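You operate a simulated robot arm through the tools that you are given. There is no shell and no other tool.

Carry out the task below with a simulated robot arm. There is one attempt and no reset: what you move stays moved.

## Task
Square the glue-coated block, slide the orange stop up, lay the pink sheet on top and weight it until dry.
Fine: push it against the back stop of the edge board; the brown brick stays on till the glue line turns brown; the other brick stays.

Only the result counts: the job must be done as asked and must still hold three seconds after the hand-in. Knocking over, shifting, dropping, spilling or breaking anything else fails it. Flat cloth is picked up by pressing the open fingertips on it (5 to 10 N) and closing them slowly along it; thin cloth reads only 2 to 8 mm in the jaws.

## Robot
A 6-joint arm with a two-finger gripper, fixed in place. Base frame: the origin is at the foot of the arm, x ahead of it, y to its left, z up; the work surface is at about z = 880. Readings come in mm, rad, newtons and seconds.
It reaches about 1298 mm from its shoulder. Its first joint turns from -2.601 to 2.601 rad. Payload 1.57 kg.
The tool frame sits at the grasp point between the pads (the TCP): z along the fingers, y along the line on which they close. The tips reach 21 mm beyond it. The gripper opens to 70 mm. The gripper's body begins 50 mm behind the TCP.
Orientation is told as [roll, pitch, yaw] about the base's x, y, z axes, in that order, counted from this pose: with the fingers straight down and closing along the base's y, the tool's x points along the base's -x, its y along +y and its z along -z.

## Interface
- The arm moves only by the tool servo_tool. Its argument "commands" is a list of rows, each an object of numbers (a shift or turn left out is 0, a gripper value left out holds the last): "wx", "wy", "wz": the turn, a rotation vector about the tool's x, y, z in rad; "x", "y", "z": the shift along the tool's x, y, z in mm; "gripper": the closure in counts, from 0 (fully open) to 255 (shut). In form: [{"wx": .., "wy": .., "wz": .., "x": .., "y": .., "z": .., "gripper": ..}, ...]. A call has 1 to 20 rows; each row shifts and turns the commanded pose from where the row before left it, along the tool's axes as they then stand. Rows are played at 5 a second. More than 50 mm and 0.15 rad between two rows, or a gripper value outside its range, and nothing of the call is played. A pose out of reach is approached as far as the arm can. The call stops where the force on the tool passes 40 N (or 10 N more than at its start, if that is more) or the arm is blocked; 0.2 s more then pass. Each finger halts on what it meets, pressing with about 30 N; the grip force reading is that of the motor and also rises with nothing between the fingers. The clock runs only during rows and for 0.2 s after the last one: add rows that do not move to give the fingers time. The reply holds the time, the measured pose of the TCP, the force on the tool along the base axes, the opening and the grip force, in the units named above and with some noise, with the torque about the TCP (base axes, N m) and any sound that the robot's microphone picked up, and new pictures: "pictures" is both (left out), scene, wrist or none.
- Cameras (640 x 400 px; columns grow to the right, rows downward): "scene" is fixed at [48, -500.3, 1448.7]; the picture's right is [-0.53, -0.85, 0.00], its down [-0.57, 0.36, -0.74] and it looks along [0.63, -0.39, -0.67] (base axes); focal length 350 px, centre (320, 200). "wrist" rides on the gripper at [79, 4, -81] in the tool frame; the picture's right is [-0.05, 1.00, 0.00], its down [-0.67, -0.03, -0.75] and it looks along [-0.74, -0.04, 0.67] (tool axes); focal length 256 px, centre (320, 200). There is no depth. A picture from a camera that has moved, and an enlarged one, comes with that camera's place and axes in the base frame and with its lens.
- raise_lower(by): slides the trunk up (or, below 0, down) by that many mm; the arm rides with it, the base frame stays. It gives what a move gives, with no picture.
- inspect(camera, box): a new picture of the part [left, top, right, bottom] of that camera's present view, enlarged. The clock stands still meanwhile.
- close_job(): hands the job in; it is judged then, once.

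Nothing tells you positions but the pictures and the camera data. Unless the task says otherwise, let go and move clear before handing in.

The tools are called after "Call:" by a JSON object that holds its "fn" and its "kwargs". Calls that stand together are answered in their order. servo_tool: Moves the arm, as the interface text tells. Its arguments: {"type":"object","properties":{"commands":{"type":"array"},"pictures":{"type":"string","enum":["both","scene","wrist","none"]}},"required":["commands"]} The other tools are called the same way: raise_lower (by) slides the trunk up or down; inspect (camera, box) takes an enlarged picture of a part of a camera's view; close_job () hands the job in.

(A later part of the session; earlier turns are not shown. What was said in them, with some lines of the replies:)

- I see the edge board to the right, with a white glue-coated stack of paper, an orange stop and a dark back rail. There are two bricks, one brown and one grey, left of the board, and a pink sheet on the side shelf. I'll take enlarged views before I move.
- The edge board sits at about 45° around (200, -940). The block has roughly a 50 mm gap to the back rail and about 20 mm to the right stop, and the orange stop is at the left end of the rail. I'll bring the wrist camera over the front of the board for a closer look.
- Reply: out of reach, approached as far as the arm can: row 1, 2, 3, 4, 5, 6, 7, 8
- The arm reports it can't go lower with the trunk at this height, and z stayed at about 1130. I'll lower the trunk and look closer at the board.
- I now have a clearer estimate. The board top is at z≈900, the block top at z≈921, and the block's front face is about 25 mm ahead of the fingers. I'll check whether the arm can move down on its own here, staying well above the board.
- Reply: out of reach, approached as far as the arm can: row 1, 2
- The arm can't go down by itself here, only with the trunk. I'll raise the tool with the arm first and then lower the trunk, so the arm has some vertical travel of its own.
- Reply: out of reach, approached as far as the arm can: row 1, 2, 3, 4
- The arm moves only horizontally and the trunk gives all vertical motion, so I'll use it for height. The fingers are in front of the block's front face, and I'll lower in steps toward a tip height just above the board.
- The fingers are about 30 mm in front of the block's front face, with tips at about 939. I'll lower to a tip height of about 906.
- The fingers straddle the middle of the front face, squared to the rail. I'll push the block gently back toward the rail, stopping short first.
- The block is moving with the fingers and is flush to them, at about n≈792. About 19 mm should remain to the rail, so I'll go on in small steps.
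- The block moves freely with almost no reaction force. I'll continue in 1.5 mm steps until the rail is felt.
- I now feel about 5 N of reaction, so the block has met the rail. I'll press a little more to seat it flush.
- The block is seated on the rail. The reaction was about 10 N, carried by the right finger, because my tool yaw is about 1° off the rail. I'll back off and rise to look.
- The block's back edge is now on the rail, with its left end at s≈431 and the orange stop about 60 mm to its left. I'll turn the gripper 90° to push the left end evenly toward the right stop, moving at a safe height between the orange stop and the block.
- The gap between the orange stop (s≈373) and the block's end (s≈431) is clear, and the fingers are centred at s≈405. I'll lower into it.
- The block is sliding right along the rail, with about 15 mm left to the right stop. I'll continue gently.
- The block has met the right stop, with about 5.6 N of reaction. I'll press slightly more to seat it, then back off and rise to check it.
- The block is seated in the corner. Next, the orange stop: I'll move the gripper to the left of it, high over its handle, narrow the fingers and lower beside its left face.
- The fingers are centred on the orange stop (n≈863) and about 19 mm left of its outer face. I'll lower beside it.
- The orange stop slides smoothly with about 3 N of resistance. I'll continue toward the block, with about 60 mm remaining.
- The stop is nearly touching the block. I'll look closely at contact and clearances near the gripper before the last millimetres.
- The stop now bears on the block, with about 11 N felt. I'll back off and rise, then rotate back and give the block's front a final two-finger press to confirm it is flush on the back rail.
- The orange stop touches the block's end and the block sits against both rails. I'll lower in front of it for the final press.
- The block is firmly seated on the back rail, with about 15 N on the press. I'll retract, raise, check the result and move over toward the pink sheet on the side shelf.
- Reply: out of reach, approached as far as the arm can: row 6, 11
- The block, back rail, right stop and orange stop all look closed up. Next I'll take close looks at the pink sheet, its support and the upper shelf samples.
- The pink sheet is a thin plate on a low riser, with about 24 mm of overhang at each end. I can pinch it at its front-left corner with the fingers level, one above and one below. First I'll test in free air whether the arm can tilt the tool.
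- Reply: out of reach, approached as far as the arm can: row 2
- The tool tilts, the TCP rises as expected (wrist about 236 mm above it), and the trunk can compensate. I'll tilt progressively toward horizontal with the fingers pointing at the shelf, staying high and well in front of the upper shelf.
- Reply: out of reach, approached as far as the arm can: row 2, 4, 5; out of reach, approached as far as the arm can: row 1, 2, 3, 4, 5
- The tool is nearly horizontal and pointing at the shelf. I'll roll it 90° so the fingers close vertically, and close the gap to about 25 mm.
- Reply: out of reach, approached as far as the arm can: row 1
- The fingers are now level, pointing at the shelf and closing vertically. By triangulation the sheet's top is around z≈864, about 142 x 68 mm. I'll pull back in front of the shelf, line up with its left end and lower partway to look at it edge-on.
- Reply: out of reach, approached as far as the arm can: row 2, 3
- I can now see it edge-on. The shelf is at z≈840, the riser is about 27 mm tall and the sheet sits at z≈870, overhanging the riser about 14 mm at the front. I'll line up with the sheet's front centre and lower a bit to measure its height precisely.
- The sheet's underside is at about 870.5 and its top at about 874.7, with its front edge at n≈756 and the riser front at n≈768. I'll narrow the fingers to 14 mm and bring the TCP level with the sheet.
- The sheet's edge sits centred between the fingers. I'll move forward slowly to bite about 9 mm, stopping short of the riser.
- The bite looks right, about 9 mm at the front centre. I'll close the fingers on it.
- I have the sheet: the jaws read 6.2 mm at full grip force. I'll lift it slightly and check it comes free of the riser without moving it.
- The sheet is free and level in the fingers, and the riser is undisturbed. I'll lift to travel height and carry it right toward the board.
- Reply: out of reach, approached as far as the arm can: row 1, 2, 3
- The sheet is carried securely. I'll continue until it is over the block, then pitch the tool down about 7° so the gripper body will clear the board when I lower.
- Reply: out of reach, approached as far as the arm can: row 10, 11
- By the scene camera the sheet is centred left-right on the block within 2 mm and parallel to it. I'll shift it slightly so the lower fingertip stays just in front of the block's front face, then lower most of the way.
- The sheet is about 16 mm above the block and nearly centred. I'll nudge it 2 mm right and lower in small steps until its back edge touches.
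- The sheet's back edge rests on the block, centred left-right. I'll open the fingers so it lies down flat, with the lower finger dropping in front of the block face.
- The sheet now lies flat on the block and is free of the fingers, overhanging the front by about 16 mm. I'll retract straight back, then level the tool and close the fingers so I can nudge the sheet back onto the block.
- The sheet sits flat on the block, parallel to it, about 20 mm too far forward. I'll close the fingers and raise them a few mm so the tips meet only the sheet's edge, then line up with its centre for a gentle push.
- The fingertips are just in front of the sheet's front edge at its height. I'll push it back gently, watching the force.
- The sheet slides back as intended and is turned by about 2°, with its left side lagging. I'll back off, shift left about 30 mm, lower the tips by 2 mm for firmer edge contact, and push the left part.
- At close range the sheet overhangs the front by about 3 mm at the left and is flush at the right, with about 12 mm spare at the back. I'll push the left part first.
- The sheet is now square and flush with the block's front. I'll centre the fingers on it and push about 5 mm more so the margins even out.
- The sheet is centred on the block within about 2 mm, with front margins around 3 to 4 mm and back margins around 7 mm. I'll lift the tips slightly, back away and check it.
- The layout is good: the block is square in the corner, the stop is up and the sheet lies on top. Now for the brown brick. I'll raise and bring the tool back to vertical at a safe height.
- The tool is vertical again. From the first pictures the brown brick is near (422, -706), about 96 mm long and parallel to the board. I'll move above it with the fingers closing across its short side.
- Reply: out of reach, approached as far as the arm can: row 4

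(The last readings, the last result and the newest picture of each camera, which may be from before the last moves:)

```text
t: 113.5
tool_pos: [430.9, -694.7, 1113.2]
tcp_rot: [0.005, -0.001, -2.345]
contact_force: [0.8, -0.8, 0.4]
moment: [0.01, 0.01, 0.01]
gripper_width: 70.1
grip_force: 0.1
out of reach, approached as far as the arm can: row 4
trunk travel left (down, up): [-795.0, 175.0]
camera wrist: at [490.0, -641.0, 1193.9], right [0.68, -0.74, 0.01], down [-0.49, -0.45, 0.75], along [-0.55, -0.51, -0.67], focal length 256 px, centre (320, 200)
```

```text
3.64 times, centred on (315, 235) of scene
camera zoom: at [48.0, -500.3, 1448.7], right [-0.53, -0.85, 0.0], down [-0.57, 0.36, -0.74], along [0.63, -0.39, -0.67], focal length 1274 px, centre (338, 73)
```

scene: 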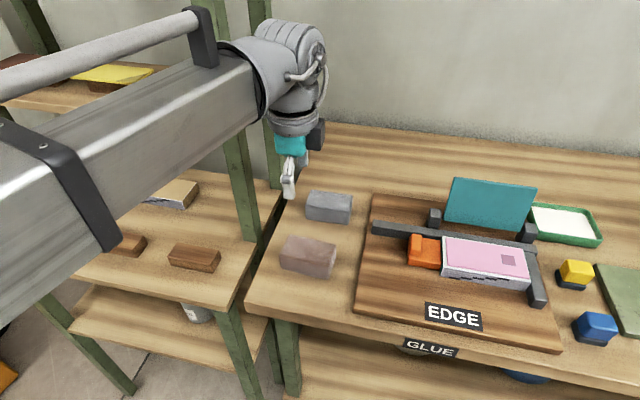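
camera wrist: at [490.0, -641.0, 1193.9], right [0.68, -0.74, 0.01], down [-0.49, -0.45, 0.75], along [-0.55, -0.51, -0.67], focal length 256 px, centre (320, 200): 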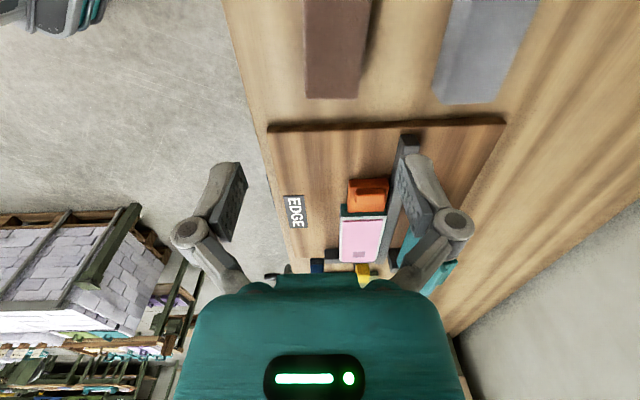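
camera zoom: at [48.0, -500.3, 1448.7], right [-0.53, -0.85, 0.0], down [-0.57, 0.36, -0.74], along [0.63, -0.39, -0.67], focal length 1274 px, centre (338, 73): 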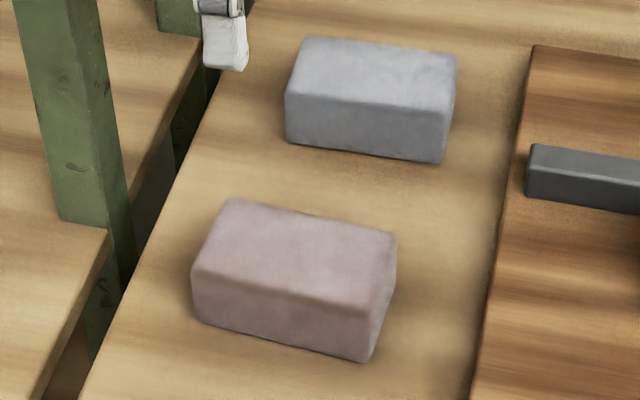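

The brown brick is about 97 x 52 x 45 mm at s≈203, n≈805, turned about 3° from the board. I'll align with it and lower partway to check finger clearance.

Call:
{"fn": "servo_tool", "kwargs": {"commands": [{"x": -10, "y": 11}, {"wz": 0.057}, {}], "pictures": "none"}}

Call:
{"fn": "raise_lower", "kwargs": {"by": -130}}

Call:
{"fn": "inspect", "kwargs": {"camera": "wrist", "box": [140, 0, 500, 260]}}

Call:
{"fn": "inspect", "kwargs": {"camera": "scene", "box": [240, 160, 400, 300]}}

```text
t: 114.3
tool_pos: [431.6, -710.7, 1112.8]
tcp_rot: [0.008, -0.003, -2.401]
contact_force: [0.7, -0.7, -0.1]
moment: [0.01, 0.02, -0.04]
gripper_width: 70.1
grip_force: 0.0
trunk travel left (down, up): [-795.0, 175.0]
```

```text
t: 115.9
tool_pos: [431.5, -711.0, 983.2]
tcp_rot: [0.006, -0.002, -2.4]
contact_force: [0.2, -0.7, 0.9]
moment: [0.05, 0.02, 0.01]
gripper_width: 70.1
grip_force: 0.0
trunk travel left (down, up): [-665.0, 305.0]
```

```text
1.54 times, centred on (320, 130) of wrist
camera zoom: at [492.7, -659.5, 1064.0], right [0.64, -0.77, 0.01], down [-0.52, -0.42, 0.75], along [-0.57, -0.48, -0.67], focal length 394 px, centre (320, 308)
```

zoom: 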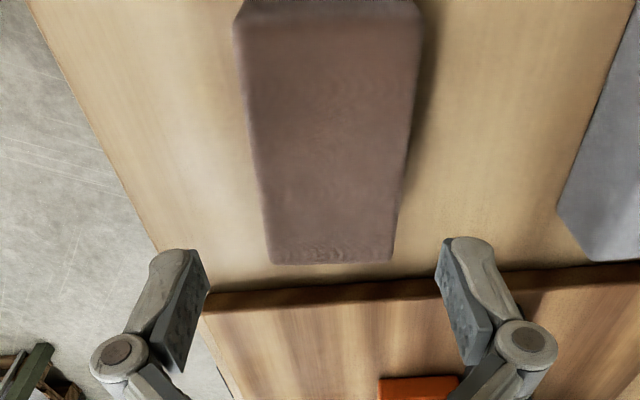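

```text
2.86 times, centred on (320, 230) of scene
camera zoom: at [48.0, -500.3, 1448.7], right [-0.53, -0.85, 0.0], down [-0.57, 0.36, -0.74], along [0.63, -0.39, -0.67], focal length 1001 px, centre (320, 114)
```

zoom: 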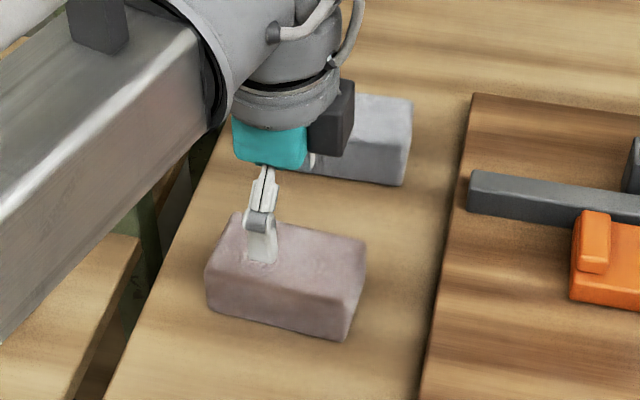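

The fingers are well aligned with the brick, so I'll shift about 4 mm each way to centre and lower around it.

Call:
{"fn": "servo_tool", "kwargs": {"commands": [{"x": 4, "y": 4}, {}], "pictures": "none"}}

Call:
{"fn": "raise_lower", "kwargs": {"by": -45}}

Call:
{"fn": "inspect", "kwargs": {"camera": "wrist", "box": [140, 0, 500, 260]}}

Call:
{"fn": "inspect", "kwargs": {"camera": "scene", "box": [240, 160, 400, 300]}}

```text
t: 116.5
tool_pos: [436.6, -711.5, 984.6]
tcp_rot: [0.005, -0.002, -2.4]
contact_force: [0.1, 0.1, 0.3]
moment: [0.01, -0.04, -0.04]
gripper_width: 70.1
grip_force: 0.1
trunk travel left (down, up): [-665.0, 305.0]
```

```text
t: 117.4
tool_pos: [436.4, -711.4, 937.0]
tcp_rot: [0.008, -0.002, -2.399]
contact_force: [-0.1, 0.4, 0.2]
moment: [-0.06, 0.02, 0.0]
gripper_width: 70.1
grip_force: 0.0
trunk travel left (down, up): [-620.0, 350.0]
```

```text
1.54 times, centred on (320, 130) of wrist
camera zoom: at [498.3, -659.8, 1019.0], right [0.64, -0.77, 0.01], down [-0.52, -0.42, 0.75], along [-0.57, -0.48, -0.67], focal length 394 px, centre (320, 308)
```

zoom: 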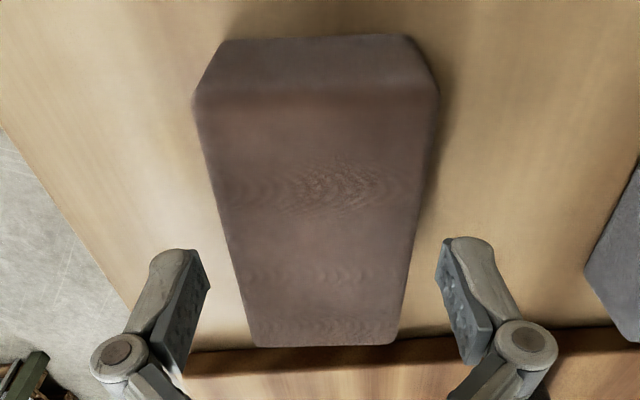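

```text
2.86 times, centred on (320, 230) of scene
camera zoom: at [48.0, -500.3, 1448.7], right [-0.53, -0.85, 0.0], down [-0.57, 0.36, -0.74], along [0.63, -0.39, -0.67], focal length 1001 px, centre (320, 114)
```

zoom: 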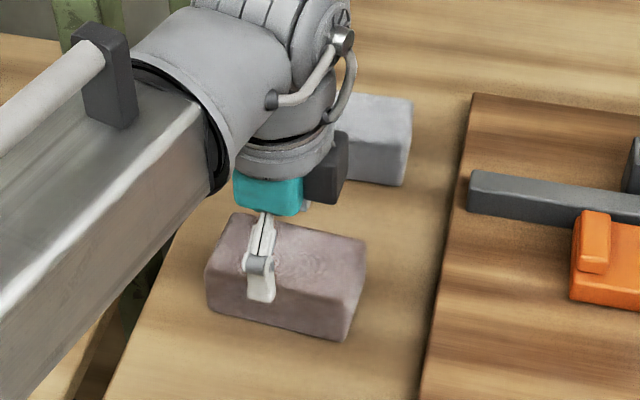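

Clearance is good on both sides, so I'll lower to grip depth and close.

Call:
{"fn": "raise_lower", "kwargs": {"by": -28}}

Call:
{"fn": "servo_tool", "kwargs": {"commands": [{"gripper": 30}, {"gripper": 60}, {"gripper": 100}, {"gripper": 255}, {}, {}], "pictures": "both"}}

```text
t: 118.1
tool_pos: [436.7, -710.8, 910.8]
tcp_rot: [0.006, -0.001, -2.399]
contact_force: [0.6, 0.4, 0.5]
moment: [-0.02, 0.0, 0.04]
gripper_width: 70.0
grip_force: 0.1
trunk travel left (down, up): [-592.0, 378.0]
```

```text
t: 119.5
tool_pos: [435.5, -710.2, 911.2]
tcp_rot: [0.009, -0.002, -2.399]
contact_force: [2.4, -2.4, 6.3]
moment: [-0.04, -0.13, -0.2]
gripper_width: 59.7
grip_force: 30.4
trunk travel left (down, up): [-592.0, 378.0]
camera wrist: at [498.4, -659.9, 991.1], right [0.63, -0.77, 0.01], down [-0.52, -0.42, 0.75], along [-0.57, -0.48, -0.67], focal length 256 px, centre (320, 200)
```

scene: 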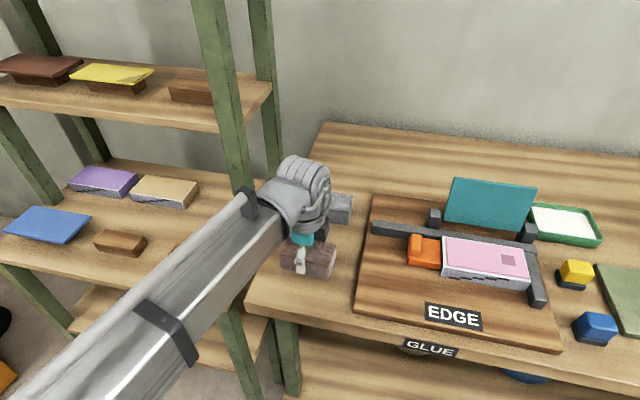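
wrist: 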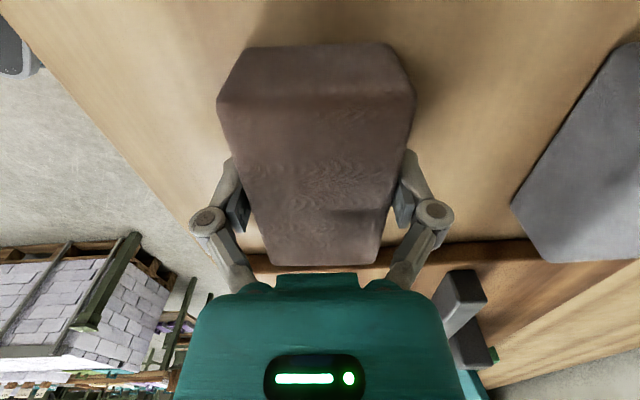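

I have the brick: the jaws read 59.7 mm at full grip. I'll lift a little and check.

Call:
{"fn": "raise_lower", "kwargs": {"by": 20}}

Call:
{"fn": "raise_lower", "kwargs": {"by": 110}}

Call:
{"fn": "inspect", "kwargs": {"camera": "scene", "box": [220, 120, 400, 280]}}

Call:
{"fn": "inspect", "kwargs": {"camera": "wrist", "box": [0, 0, 640, 400]}}

```text
t: 120.2
tool_pos: [437.7, -710.8, 929.2]
tcp_rot: [0.005, -0.001, -2.4]
contact_force: [-0.4, -0.2, -5.4]
moment: [0.01, 0.0, -0.02]
gripper_width: 59.7
grip_force: 30.5
trunk travel left (down, up): [-612.0, 358.0]
```

```text
t: 121.6
tool_pos: [437.1, -710.7, 1039.9]
tcp_rot: [0.004, -0.002, -2.4]
contact_force: [1.0, 0.2, -4.7]
moment: [0.02, -0.01, 0.0]
gripper_width: 59.8
grip_force: 29.6
trunk travel left (down, up): [-722.0, 248.0]
```

```text
2.50 times, centred on (310, 200) of scene
camera zoom: at [48.0, -500.3, 1448.7], right [-0.53, -0.85, 0.0], down [-0.57, 0.36, -0.74], along [0.63, -0.39, -0.67], focal length 876 px, centre (345, 200)
```

zoom: 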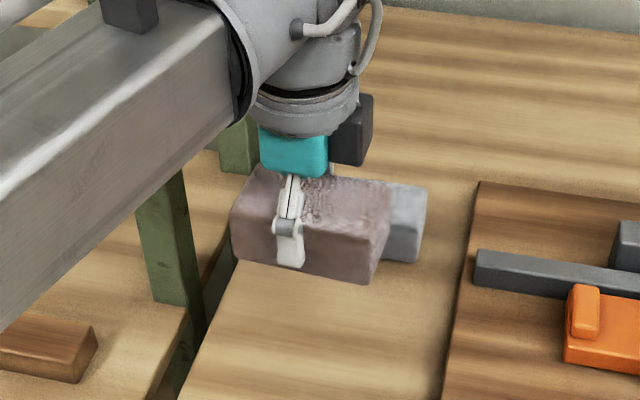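

```text
1.00 times, centred on (320, 200) of wrist (not enlarged: the box is as wide or as high as the picture)
camera zoom: at [498.6, -660.3, 1120.5], right [0.63, -0.77, 0.01], down [-0.52, -0.42, 0.75], along [-0.57, -0.48, -0.67], focal length 256 px, centre (320, 200)
```

zoom: 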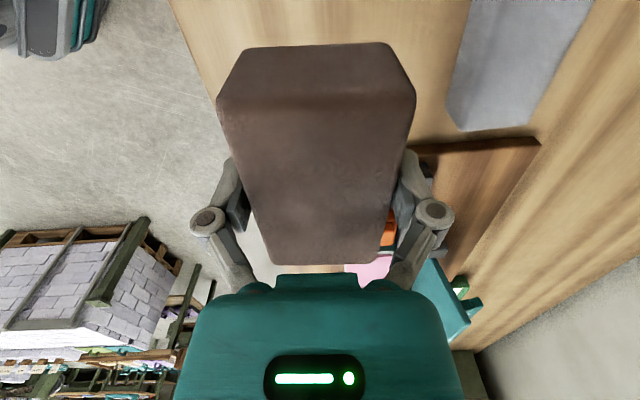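

The brick is lifted cleanly and weighs about 0.5 kg; the grey brick is untouched. I'll square it to the board and carry it over the sheet.

Call:
{"fn": "servo_tool", "kwargs": {"commands": [{"wz": -0.05}, {"x": -20, "y": 3}, {"x": -36, "y": 5}, {"x": -36, "y": 5}, {"x": -36, "y": 5}, {"x": -36, "y": 5}, {"x": -36, "y": 5}, {"x": -36, "y": 5}, {"x": -36, "y": 5}, {"x": -36, "y": 5}, {"x": -23, "y": 4}, {}], "pictures": "both"}}

Call:
{"fn": "inspect", "kwargs": {"camera": "scene", "box": [400, 150, 580, 310]}}

```text
t: 124.2
tool_pos: [237.7, -980.4, 1040.1]
tcp_rot: [0.006, -0.003, -2.349]
contact_force: [0.3, 0.3, -4.6]
moment: [-0.01, 0.01, 0.01]
gripper_width: 60.0
grip_force: 29.6
trunk travel left (down, up): [-722.0, 248.0]
camera wrist: at [296.6, -927.1, 1120.4], right [0.67, -0.74, 0.01], down [-0.5, -0.45, 0.75], along [-0.55, -0.5, -0.67], focal length 256 px, centre (320, 200)
```

scene: 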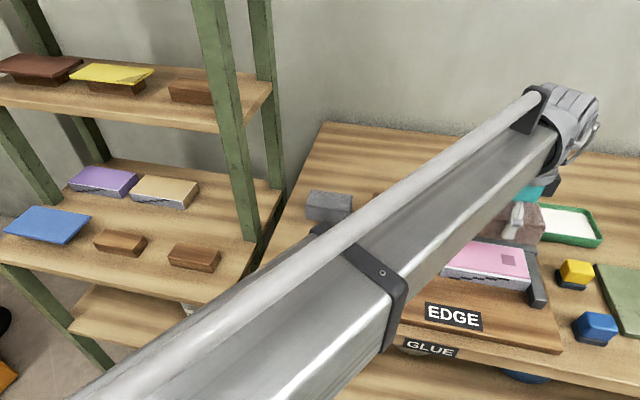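
wrist: 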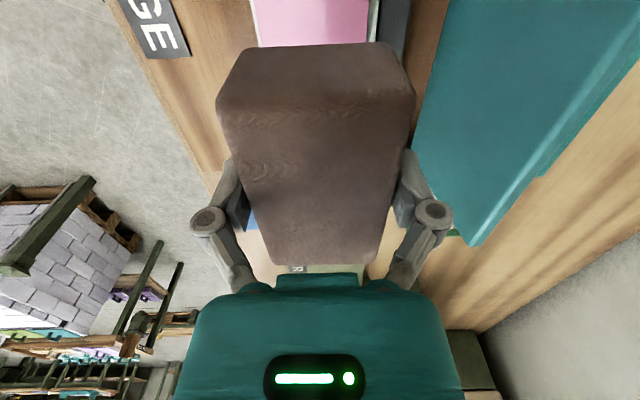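

```text
2.50 times, centred on (490, 230) of scene
camera zoom: at [48.0, -500.3, 1448.7], right [-0.53, -0.85, 0.0], down [-0.57, 0.36, -0.74], along [0.63, -0.39, -0.67], focal length 876 px, centre (-105, 125)
```

zoom: 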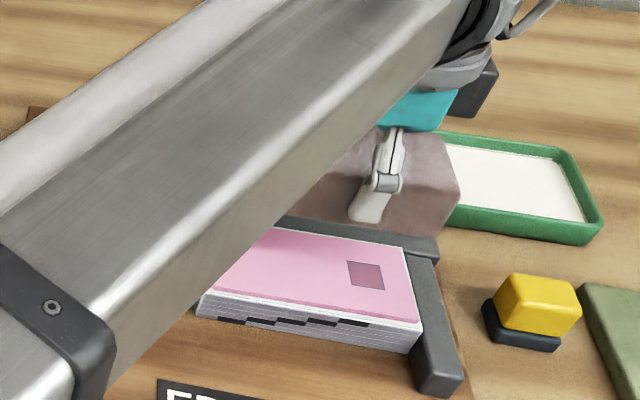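

The brick is centred over the sheet at s≈531, n≈858. I'll lower in stages.

Call:
{"fn": "raise_lower", "kwargs": {"by": -55}}

Call:
{"fn": "inspect", "kwargs": {"camera": "scene", "box": [400, 170, 580, 310]}}

Call:
{"fn": "inspect", "kwargs": {"camera": "wrist", "box": [160, 0, 480, 280]}}

```text
t: 125.2
tool_pos: [238.8, -980.0, 985.3]
tcp_rot: [0.005, -0.001, -2.351]
contact_force: [-0.6, -0.5, -4.7]
moment: [0.01, 0.0, -0.01]
gripper_width: 59.8
grip_force: 30.1
trunk travel left (down, up): [-667.0, 303.0]
```

```text
2.86 times, centred on (490, 240) of scene
camera zoom: at [48.0, -500.3, 1448.7], right [-0.53, -0.85, 0.0], down [-0.57, 0.36, -0.74], along [0.63, -0.39, -0.67], focal length 1001 px, centre (-166, 86)
```

zoom: 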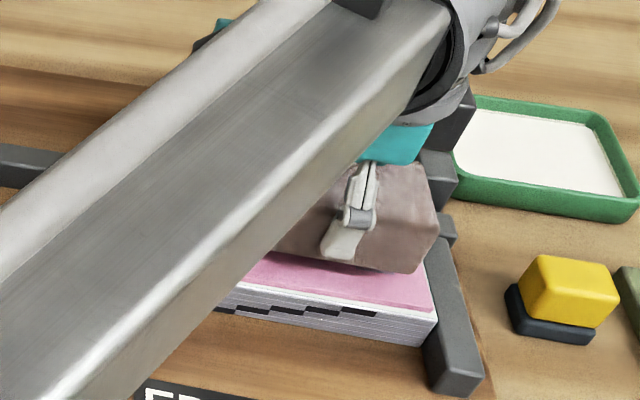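

```text
1.43 times, centred on (320, 140) of wrist
camera zoom: at [296.8, -926.9, 1065.5], right [0.67, -0.74, 0.01], down [-0.5, -0.44, 0.75], along [-0.55, -0.5, -0.67], focal length 366 px, centre (320, 286)
```

zoom: 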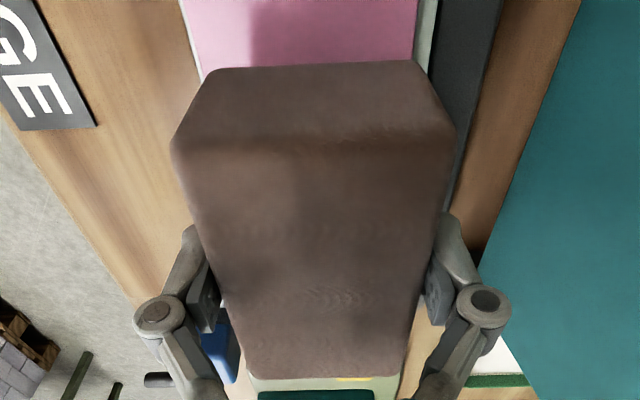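

Call:
{"fn": "raise_lower", "kwargs": {"by": -15}}

Call:
{"fn": "raise_lower", "kwargs": {"by": -3}}

Call:
{"fn": "inspect", "kwargs": {"camera": "scene", "box": [460, 210, 550, 300]}}

```text
t: 125.8
tool_pos: [237.9, -979.2, 970.6]
tcp_rot: [0.004, -0.002, -2.351]
contact_force: [0.7, -0.3, -6.3]
moment: [0.01, -0.03, -0.05]
gripper_width: 59.7
grip_force: 30.3
trunk travel left (down, up): [-652.0, 318.0]
```

```text
t: 126.3
tool_pos: [237.7, -981.1, 967.5]
tcp_rot: [0.003, -0.003, -2.351]
contact_force: [0.0, 0.1, -4.4]
moment: [-0.02, -0.02, -0.02]
gripper_width: 59.6
grip_force: 30.0
trunk travel left (down, up): [-649.0, 321.0]
```

```text
4.44 times, centred on (505, 255) of scene
camera zoom: at [48.0, -500.3, 1448.7], right [-0.53, -0.85, 0.0], down [-0.57, 0.36, -0.74], along [0.63, -0.39, -0.67], focal length 1556 px, centre (-502, -44)
```

zoom: 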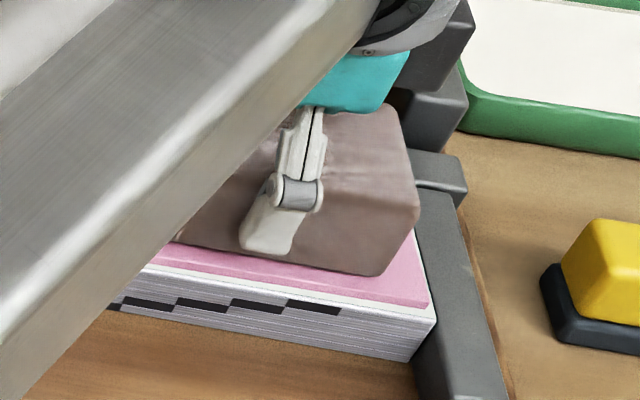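

Call:
{"fn": "raise_lower", "kwargs": {"by": -2}}

Call:
{"fn": "raise_lower", "kwargs": {"by": -1.5}}

```text
t: 126.8
tool_pos: [238.3, -980.1, 966.0]
tcp_rot: [0.008, -0.004, -2.352]
contact_force: [0.3, -4.6, 10.7]
moment: [-0.09, -0.01, 0.01]
gripper_width: 59.7
grip_force: 29.8
trunk travel left (down, up): [-647.0, 323.0]
```

```text
t: 127.3
tool_pos: [236.7, -979.1, 966.3]
tcp_rot: [0.008, -0.004, -2.351]
contact_force: [1.8, -7.3, 24.4]
moment: [-0.18, -0.1, -0.03]
gripper_width: 59.9
grip_force: 30.5
trunk travel left (down, up): [-646.0, 324.0]
```

The brick is down on the sheet. I'll relieve the pressing force, then open the fingers.

Call:
{"fn": "raise_lower", "kwargs": {"by": 1.2}}

Call:
{"fn": "servo_tool", "kwargs": {"commands": [{"gripper": 30}, {"gripper": 15}, {"gripper": 0}, {}], "pictures": "none"}}

Call:
{"fn": "inspect", "kwargs": {"camera": "scene", "box": [460, 210, 550, 300]}}

Call:
{"fn": "inspect", "kwargs": {"camera": "wrist", "box": [160, 0, 480, 280]}}

```text
t: 127.8
tool_pos: [237.9, -979.2, 967.5]
tcp_rot: [0.004, -0.002, -2.351]
contact_force: [0.6, -1.9, 12.6]
moment: [-0.15, -0.01, 0.0]
gripper_width: 60.0
grip_force: 29.9
trunk travel left (down, up): [-647.0, 323.0]
```

```text
t: 128.8
tool_pos: [237.3, -980.4, 965.8]
tcp_rot: [0.006, -0.003, -2.352]
contact_force: [0.8, 0.4, 0.1]
moment: [0.02, -0.01, 0.02]
gripper_width: 70.0
grip_force: 0.0
trunk travel left (down, up): [-647.0, 323.0]
```

```text
4.44 times, centred on (505, 255) of scene
camera zoom: at [48.0, -500.3, 1448.7], right [-0.53, -0.85, 0.0], down [-0.57, 0.36, -0.74], along [0.63, -0.39, -0.67], focal length 1556 px, centre (-502, -44)
```

zoom: 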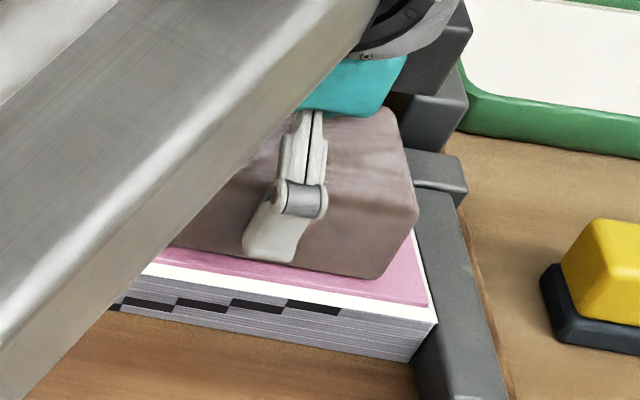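

```text
1.43 times, centred on (320, 140) of wrist
camera zoom: at [296.6, -926.6, 1045.6], right [0.67, -0.74, 0.01], down [-0.5, -0.44, 0.75], along [-0.55, -0.51, -0.67], focal length 366 px, centre (320, 286)
```

zoom: 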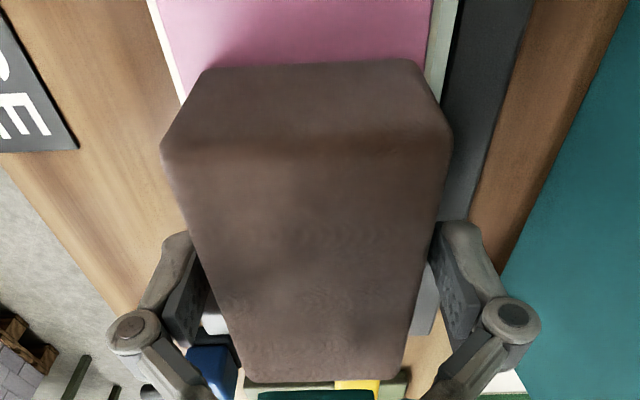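

The fingers are clear of the brick on both sides. I'll rise straight up and move away to view the stack.

Call:
{"fn": "raise_lower", "kwargs": {"by": 130}}

Call:
{"fn": "servo_tool", "kwargs": {"commands": [{"x": 40}, {"x": 40}, {"x": 40}, {"x": 40}, {"x": 40}, {"x": 40}, {"x": 40}, {"x": 40}, {}], "pictures": "both"}}

Call:
{"fn": "inspect", "kwargs": {"camera": "scene", "box": [420, 200, 560, 310]}}

```text
t: 130.4
tool_pos: [237.5, -980.9, 1096.1]
tcp_rot: [0.005, -0.002, -2.349]
contact_force: [0.9, 0.5, -0.6]
moment: [0.03, 0.01, -0.02]
gripper_width: 70.0
grip_force: 0.1
trunk travel left (down, up): [-777.0, 193.0]
```

```text
t: 132.4
tool_pos: [463.3, -751.8, 1095.5]
tcp_rot: [0.006, -0.003, -2.349]
contact_force: [0.3, -0.2, -0.4]
moment: [0.02, 0.0, 0.05]
gripper_width: 70.3
grip_force: 0.1
trunk travel left (down, up): [-777.0, 193.0]
camera wrist: at [522.1, -697.4, 1175.6], right [0.67, -0.74, 0.01], down [-0.5, -0.44, 0.75], along [-0.55, -0.5, -0.67], focal length 256 px, centre (320, 200)
```

scene: 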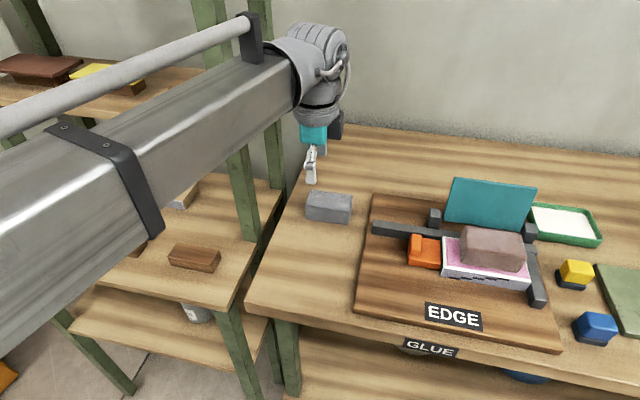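
wrist: 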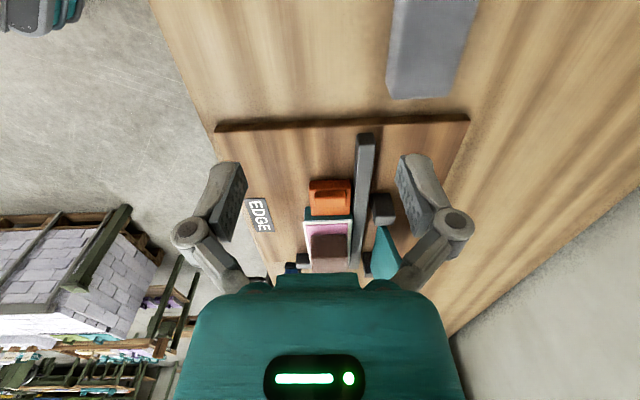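

```text
3.64 times, centred on (490, 255) of scene
camera zoom: at [48.0, -500.3, 1448.7], right [-0.53, -0.85, 0.0], down [-0.57, 0.36, -0.74], along [0.63, -0.39, -0.67], focal length 1274 px, centre (-298, 0)
```

zoom: 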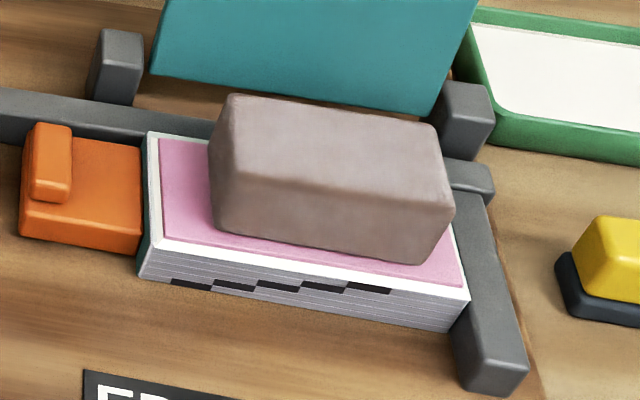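

The brick sits centred on the sheet, and everything else is undisturbed. Now I'll wait and watch the glue line for its colour change.

Call:
{"fn": "inspect", "kwargs": {"camera": "scene", "box": [440, 235, 540, 295]}}

Call:
{"fn": "servo_tool", "kwargs": {"commands": [{}, {}, {}, {}, {}, {}, {}, {}, {}, {}, {}, {}, {}, {}, {}, {}, {}, {}, {}, {}], "pictures": "none"}}

Call:
{"fn": "inspect", "kwargs": {"camera": "scene", "box": [440, 235, 540, 295]}}

```text
6.40 times, centred on (490, 265) of scene
camera zoom: at [48.0, -500.3, 1448.7], right [-0.53, -0.85, 0.0], down [-0.57, 0.36, -0.74], along [0.63, -0.39, -0.67], focal length 2241 px, centre (-768, -216)
```

zoom: 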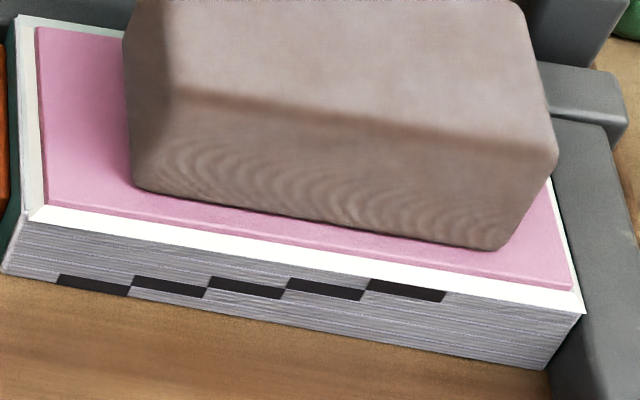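

```text
t: 136.6
tool_pos: [462.7, -751.1, 1094.4]
tcp_rot: [0.004, -0.002, -2.352]
contact_force: [0.2, -0.2, 0.3]
moment: [0.01, -0.03, -0.03]
gripper_width: 69.8
grip_force: 0.1
trunk travel left (down, up): [-777.0, 193.0]
```

```text
6.40 times, centred on (490, 265) of scene
camera zoom: at [48.0, -500.3, 1448.7], right [-0.53, -0.85, 0.0], down [-0.57, 0.36, -0.74], along [0.63, -0.39, -0.67], focal length 2241 px, centre (-768, -216)
```

zoom: 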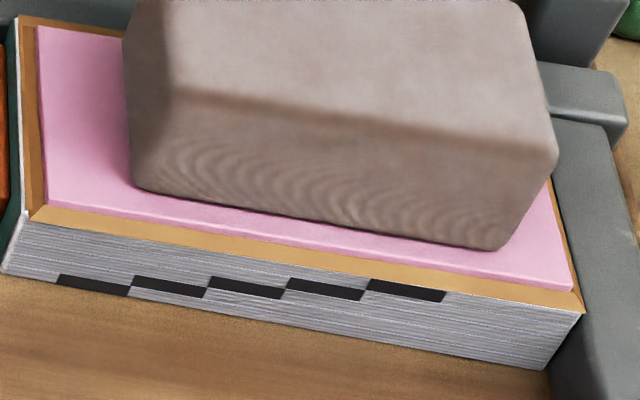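

The exposed glue line has gone from white to tan-brown. I'll wait a bit more to be sure the colour has settled.

Call:
{"fn": "servo_tool", "kwargs": {"commands": [{}, {}, {}, {}, {}, {}, {}, {}, {}, {}, {}, {}, {}, {}, {}, {}, {}, {}, {}, {}], "pictures": "none"}}

Call:
{"fn": "inspect", "kwargs": {"camera": "scene", "box": [440, 235, 540, 295]}}

Call:
{"fn": "servo_tool", "kwargs": {"commands": [{}, {}, {}, {}, {}, {}, {}, {}, {}, {}, {}, {}, {}, {}, {}, {}, {}, {}, {}, {}], "pictures": "both"}}

Call:
{"fn": "inspect", "kwargs": {"camera": "scene", "box": [440, 235, 540, 295]}}

```text
t: 140.8
tool_pos: [463.2, -750.6, 1095.8]
tcp_rot: [0.007, -0.002, -2.351]
contact_force: [0.0, 0.3, -0.9]
moment: [0.0, -0.04, -0.02]
gripper_width: 69.8
grip_force: 0.1
trunk travel left (down, up): [-777.0, 193.0]
```

```text
6.40 times, centred on (490, 265) of scene
camera zoom: at [48.0, -500.3, 1448.7], right [-0.53, -0.85, 0.0], down [-0.57, 0.36, -0.74], along [0.63, -0.39, -0.67], focal length 2241 px, centre (-768, -216)
```

zoom: 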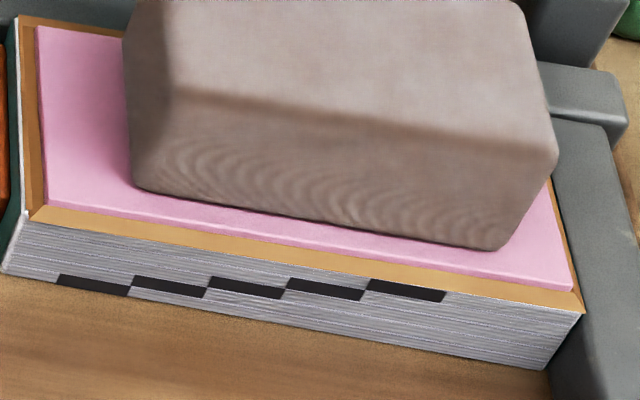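

```text
t: 145.0
tool_pos: [462.2, -751.7, 1095.1]
tcp_rot: [0.004, -0.002, -2.351]
contact_force: [0.9, 0.2, 0.1]
moment: [0.0, 0.0, 0.0]
gripper_width: 70.0
grip_force: 0.0
trunk travel left (down, up): [-777.0, 193.0]
camera wrist: at [521.9, -697.6, 1175.6], right [0.67, -0.74, 0.01], down [-0.5, -0.44, 0.75], along [-0.55, -0.51, -0.67], focal length 256 px, centre (320, 200)
```

scene: 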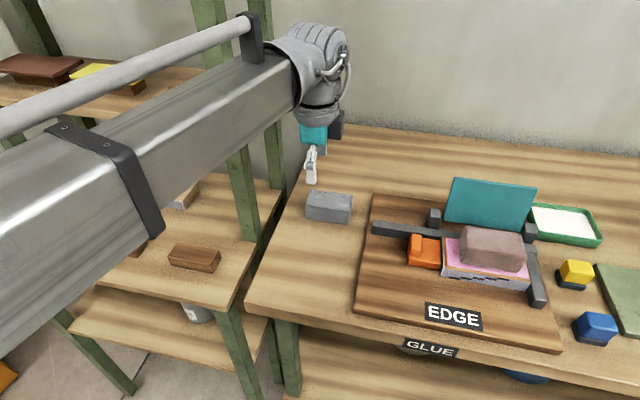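
wrist: 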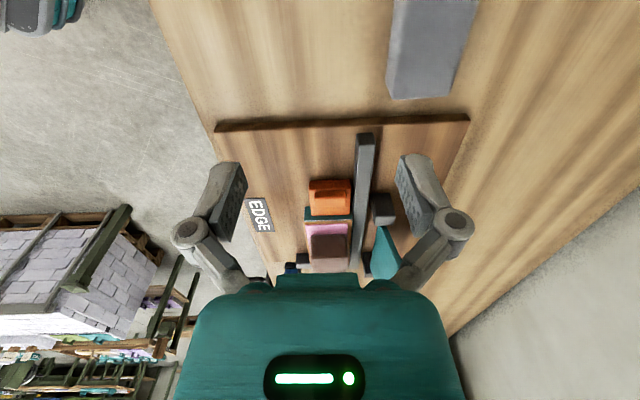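

```text
6.40 times, centred on (490, 265) of scene
camera zoom: at [48.0, -500.3, 1448.7], right [-0.53, -0.85, 0.0], down [-0.57, 0.36, -0.74], along [0.63, -0.39, -0.67], focal length 2241 px, centre (-768, -216)
```

zoom: 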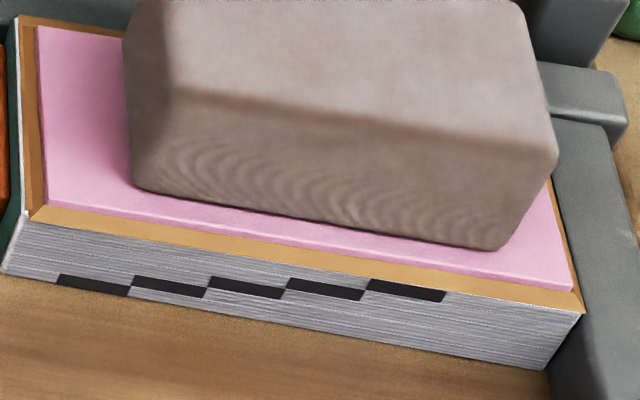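

The glue line has stayed the same brown for more than 8 s. I'll wait longer to rule out a later stage, and meanwhile check that the block is still tight against the stops.

Call:
{"fn": "servo_tool", "kwargs": {"commands": [{}, {}, {}, {}, {}, {}, {}, {}, {}, {}, {}, {}, {}, {}, {}, {}, {}, {}, {}, {}], "pictures": "none"}}

Call:
{"fn": "servo_tool", "kwargs": {"commands": [{}, {}, {}, {}, {}, {}, {}, {}, {}, {}, {}, {}, {}, {}, {}, {}, {}, {}, {}, {}], "pictures": "none"}}

Call:
{"fn": "servo_tool", "kwargs": {"commands": [{}, {}, {}, {}, {}, {}, {}, {}, {}, {}, {}, {}, {}, {}, {}, {}, {}, {}, {}, {}], "pictures": "none"}}

Call:
{"fn": "inspect", "kwargs": {"camera": "scene", "box": [400, 210, 480, 290]}}

Call:
{"fn": "inspect", "kwargs": {"camera": "scene", "box": [480, 220, 560, 310]}}

Call:
{"fn": "inspect", "kwargs": {"camera": "wrist", "box": [280, 100, 420, 280]}}

```text
t: 149.2
tool_pos: [464.1, -751.7, 1095.1]
tcp_rot: [0.007, -0.003, -2.351]
contact_force: [-0.2, -0.2, 0.4]
moment: [-0.02, 0.0, 0.0]
gripper_width: 70.2
grip_force: 0.0
trunk travel left (down, up): [-777.0, 193.0]
```

```text
t: 153.4
tool_pos: [462.6, -751.0, 1094.8]
tcp_rot: [0.006, -0.001, -2.352]
contact_force: [-0.3, -0.1, 0.7]
moment: [-0.01, -0.03, -0.02]
gripper_width: 70.2
grip_force: 0.1
trunk travel left (down, up): [-777.0, 193.0]
```

```text
t: 157.6
tool_pos: [462.9, -750.2, 1095.9]
tcp_rot: [0.005, -0.002, -2.351]
contact_force: [0.2, 0.4, 0.9]
moment: [0.0, 0.02, -0.01]
gripper_width: 70.0
grip_force: 0.1
trunk travel left (down, up): [-777.0, 193.0]
```

```text
5.00 times, centred on (440, 250) of scene
camera zoom: at [48.0, -500.3, 1448.7], right [-0.53, -0.85, 0.0], down [-0.57, 0.36, -0.74], along [0.63, -0.39, -0.67], focal length 1751 px, centre (-280, -50)
```

zoom: 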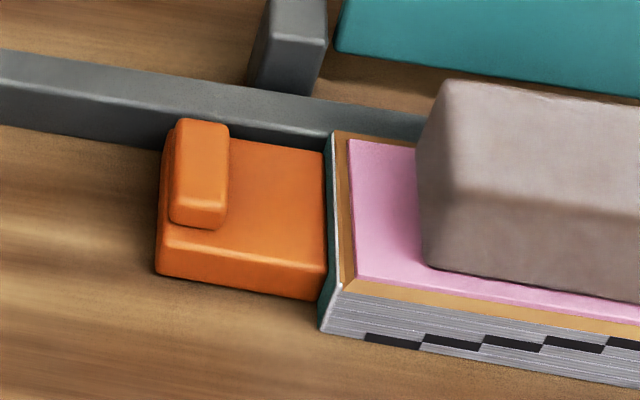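

```text
4.44 times, centred on (520, 265) of scene
camera zoom: at [48.0, -500.3, 1448.7], right [-0.53, -0.85, 0.0], down [-0.57, 0.36, -0.74], along [0.63, -0.39, -0.67], focal length 1556 px, centre (-569, -89)
```

zoom: 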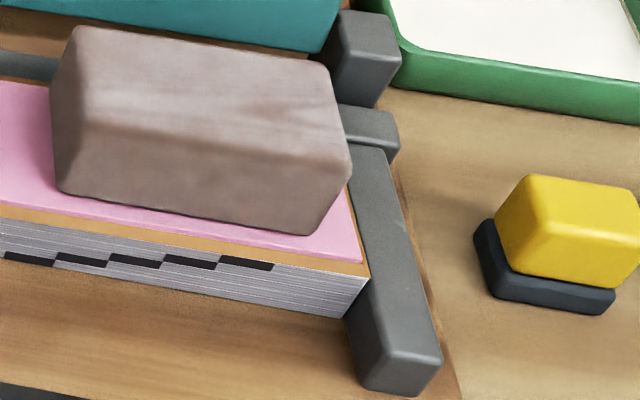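

```text
2.22 times, centred on (350, 190) of wrist
camera zoom: at [521.9, -697.6, 1175.6], right [0.67, -0.74, 0.01], down [-0.5, -0.44, 0.75], along [-0.55, -0.51, -0.67], focal length 569 px, centre (253, 222)
```

zoom: 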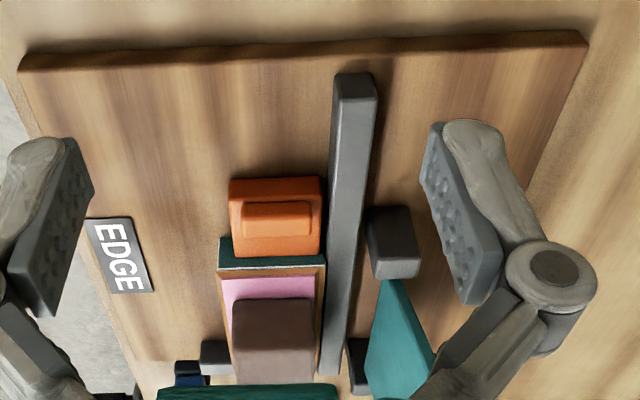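

The glue line has stayed brown for more than 20 s. The block is tight in the corner, the orange stop is against it, and the pink sheet is centred under the brown brick. The grey brick and everything else are where they were, and the gripper is empty and clear. I'm leaving the brick in place and handing in.

Call:
{"fn": "close_job", "kwargs": {}}

```text
The job is handed in.
```

The job is done and handed in. Nothing has come back yet on whether it passed.

- **Block:** it is pushed flush against the back stop, and I also slid it against the right-hand stop so it sits square in the corner.
- **Orange stop:** it is slid along the back stop until it bears on the block's left end.
- **Pink sheet:** it lies flat on the glue, centred on the block to within about 2 mm. I set it down about 20 mm too far forward and nudged it back into place before the brick went on.
- **Glue:** the line turned brown within about 8 seconds of the brown brick going on. I kept watching for more than 20 seconds, and the colour did not change again.
- **Brown brick:** I left it on the stack, because you only said it stays on until the glue turns brown, not that it should come off.
- **Grey brick and the rest:** the grey brick stayed where it was, and nothing else looked moved in the last pictures.
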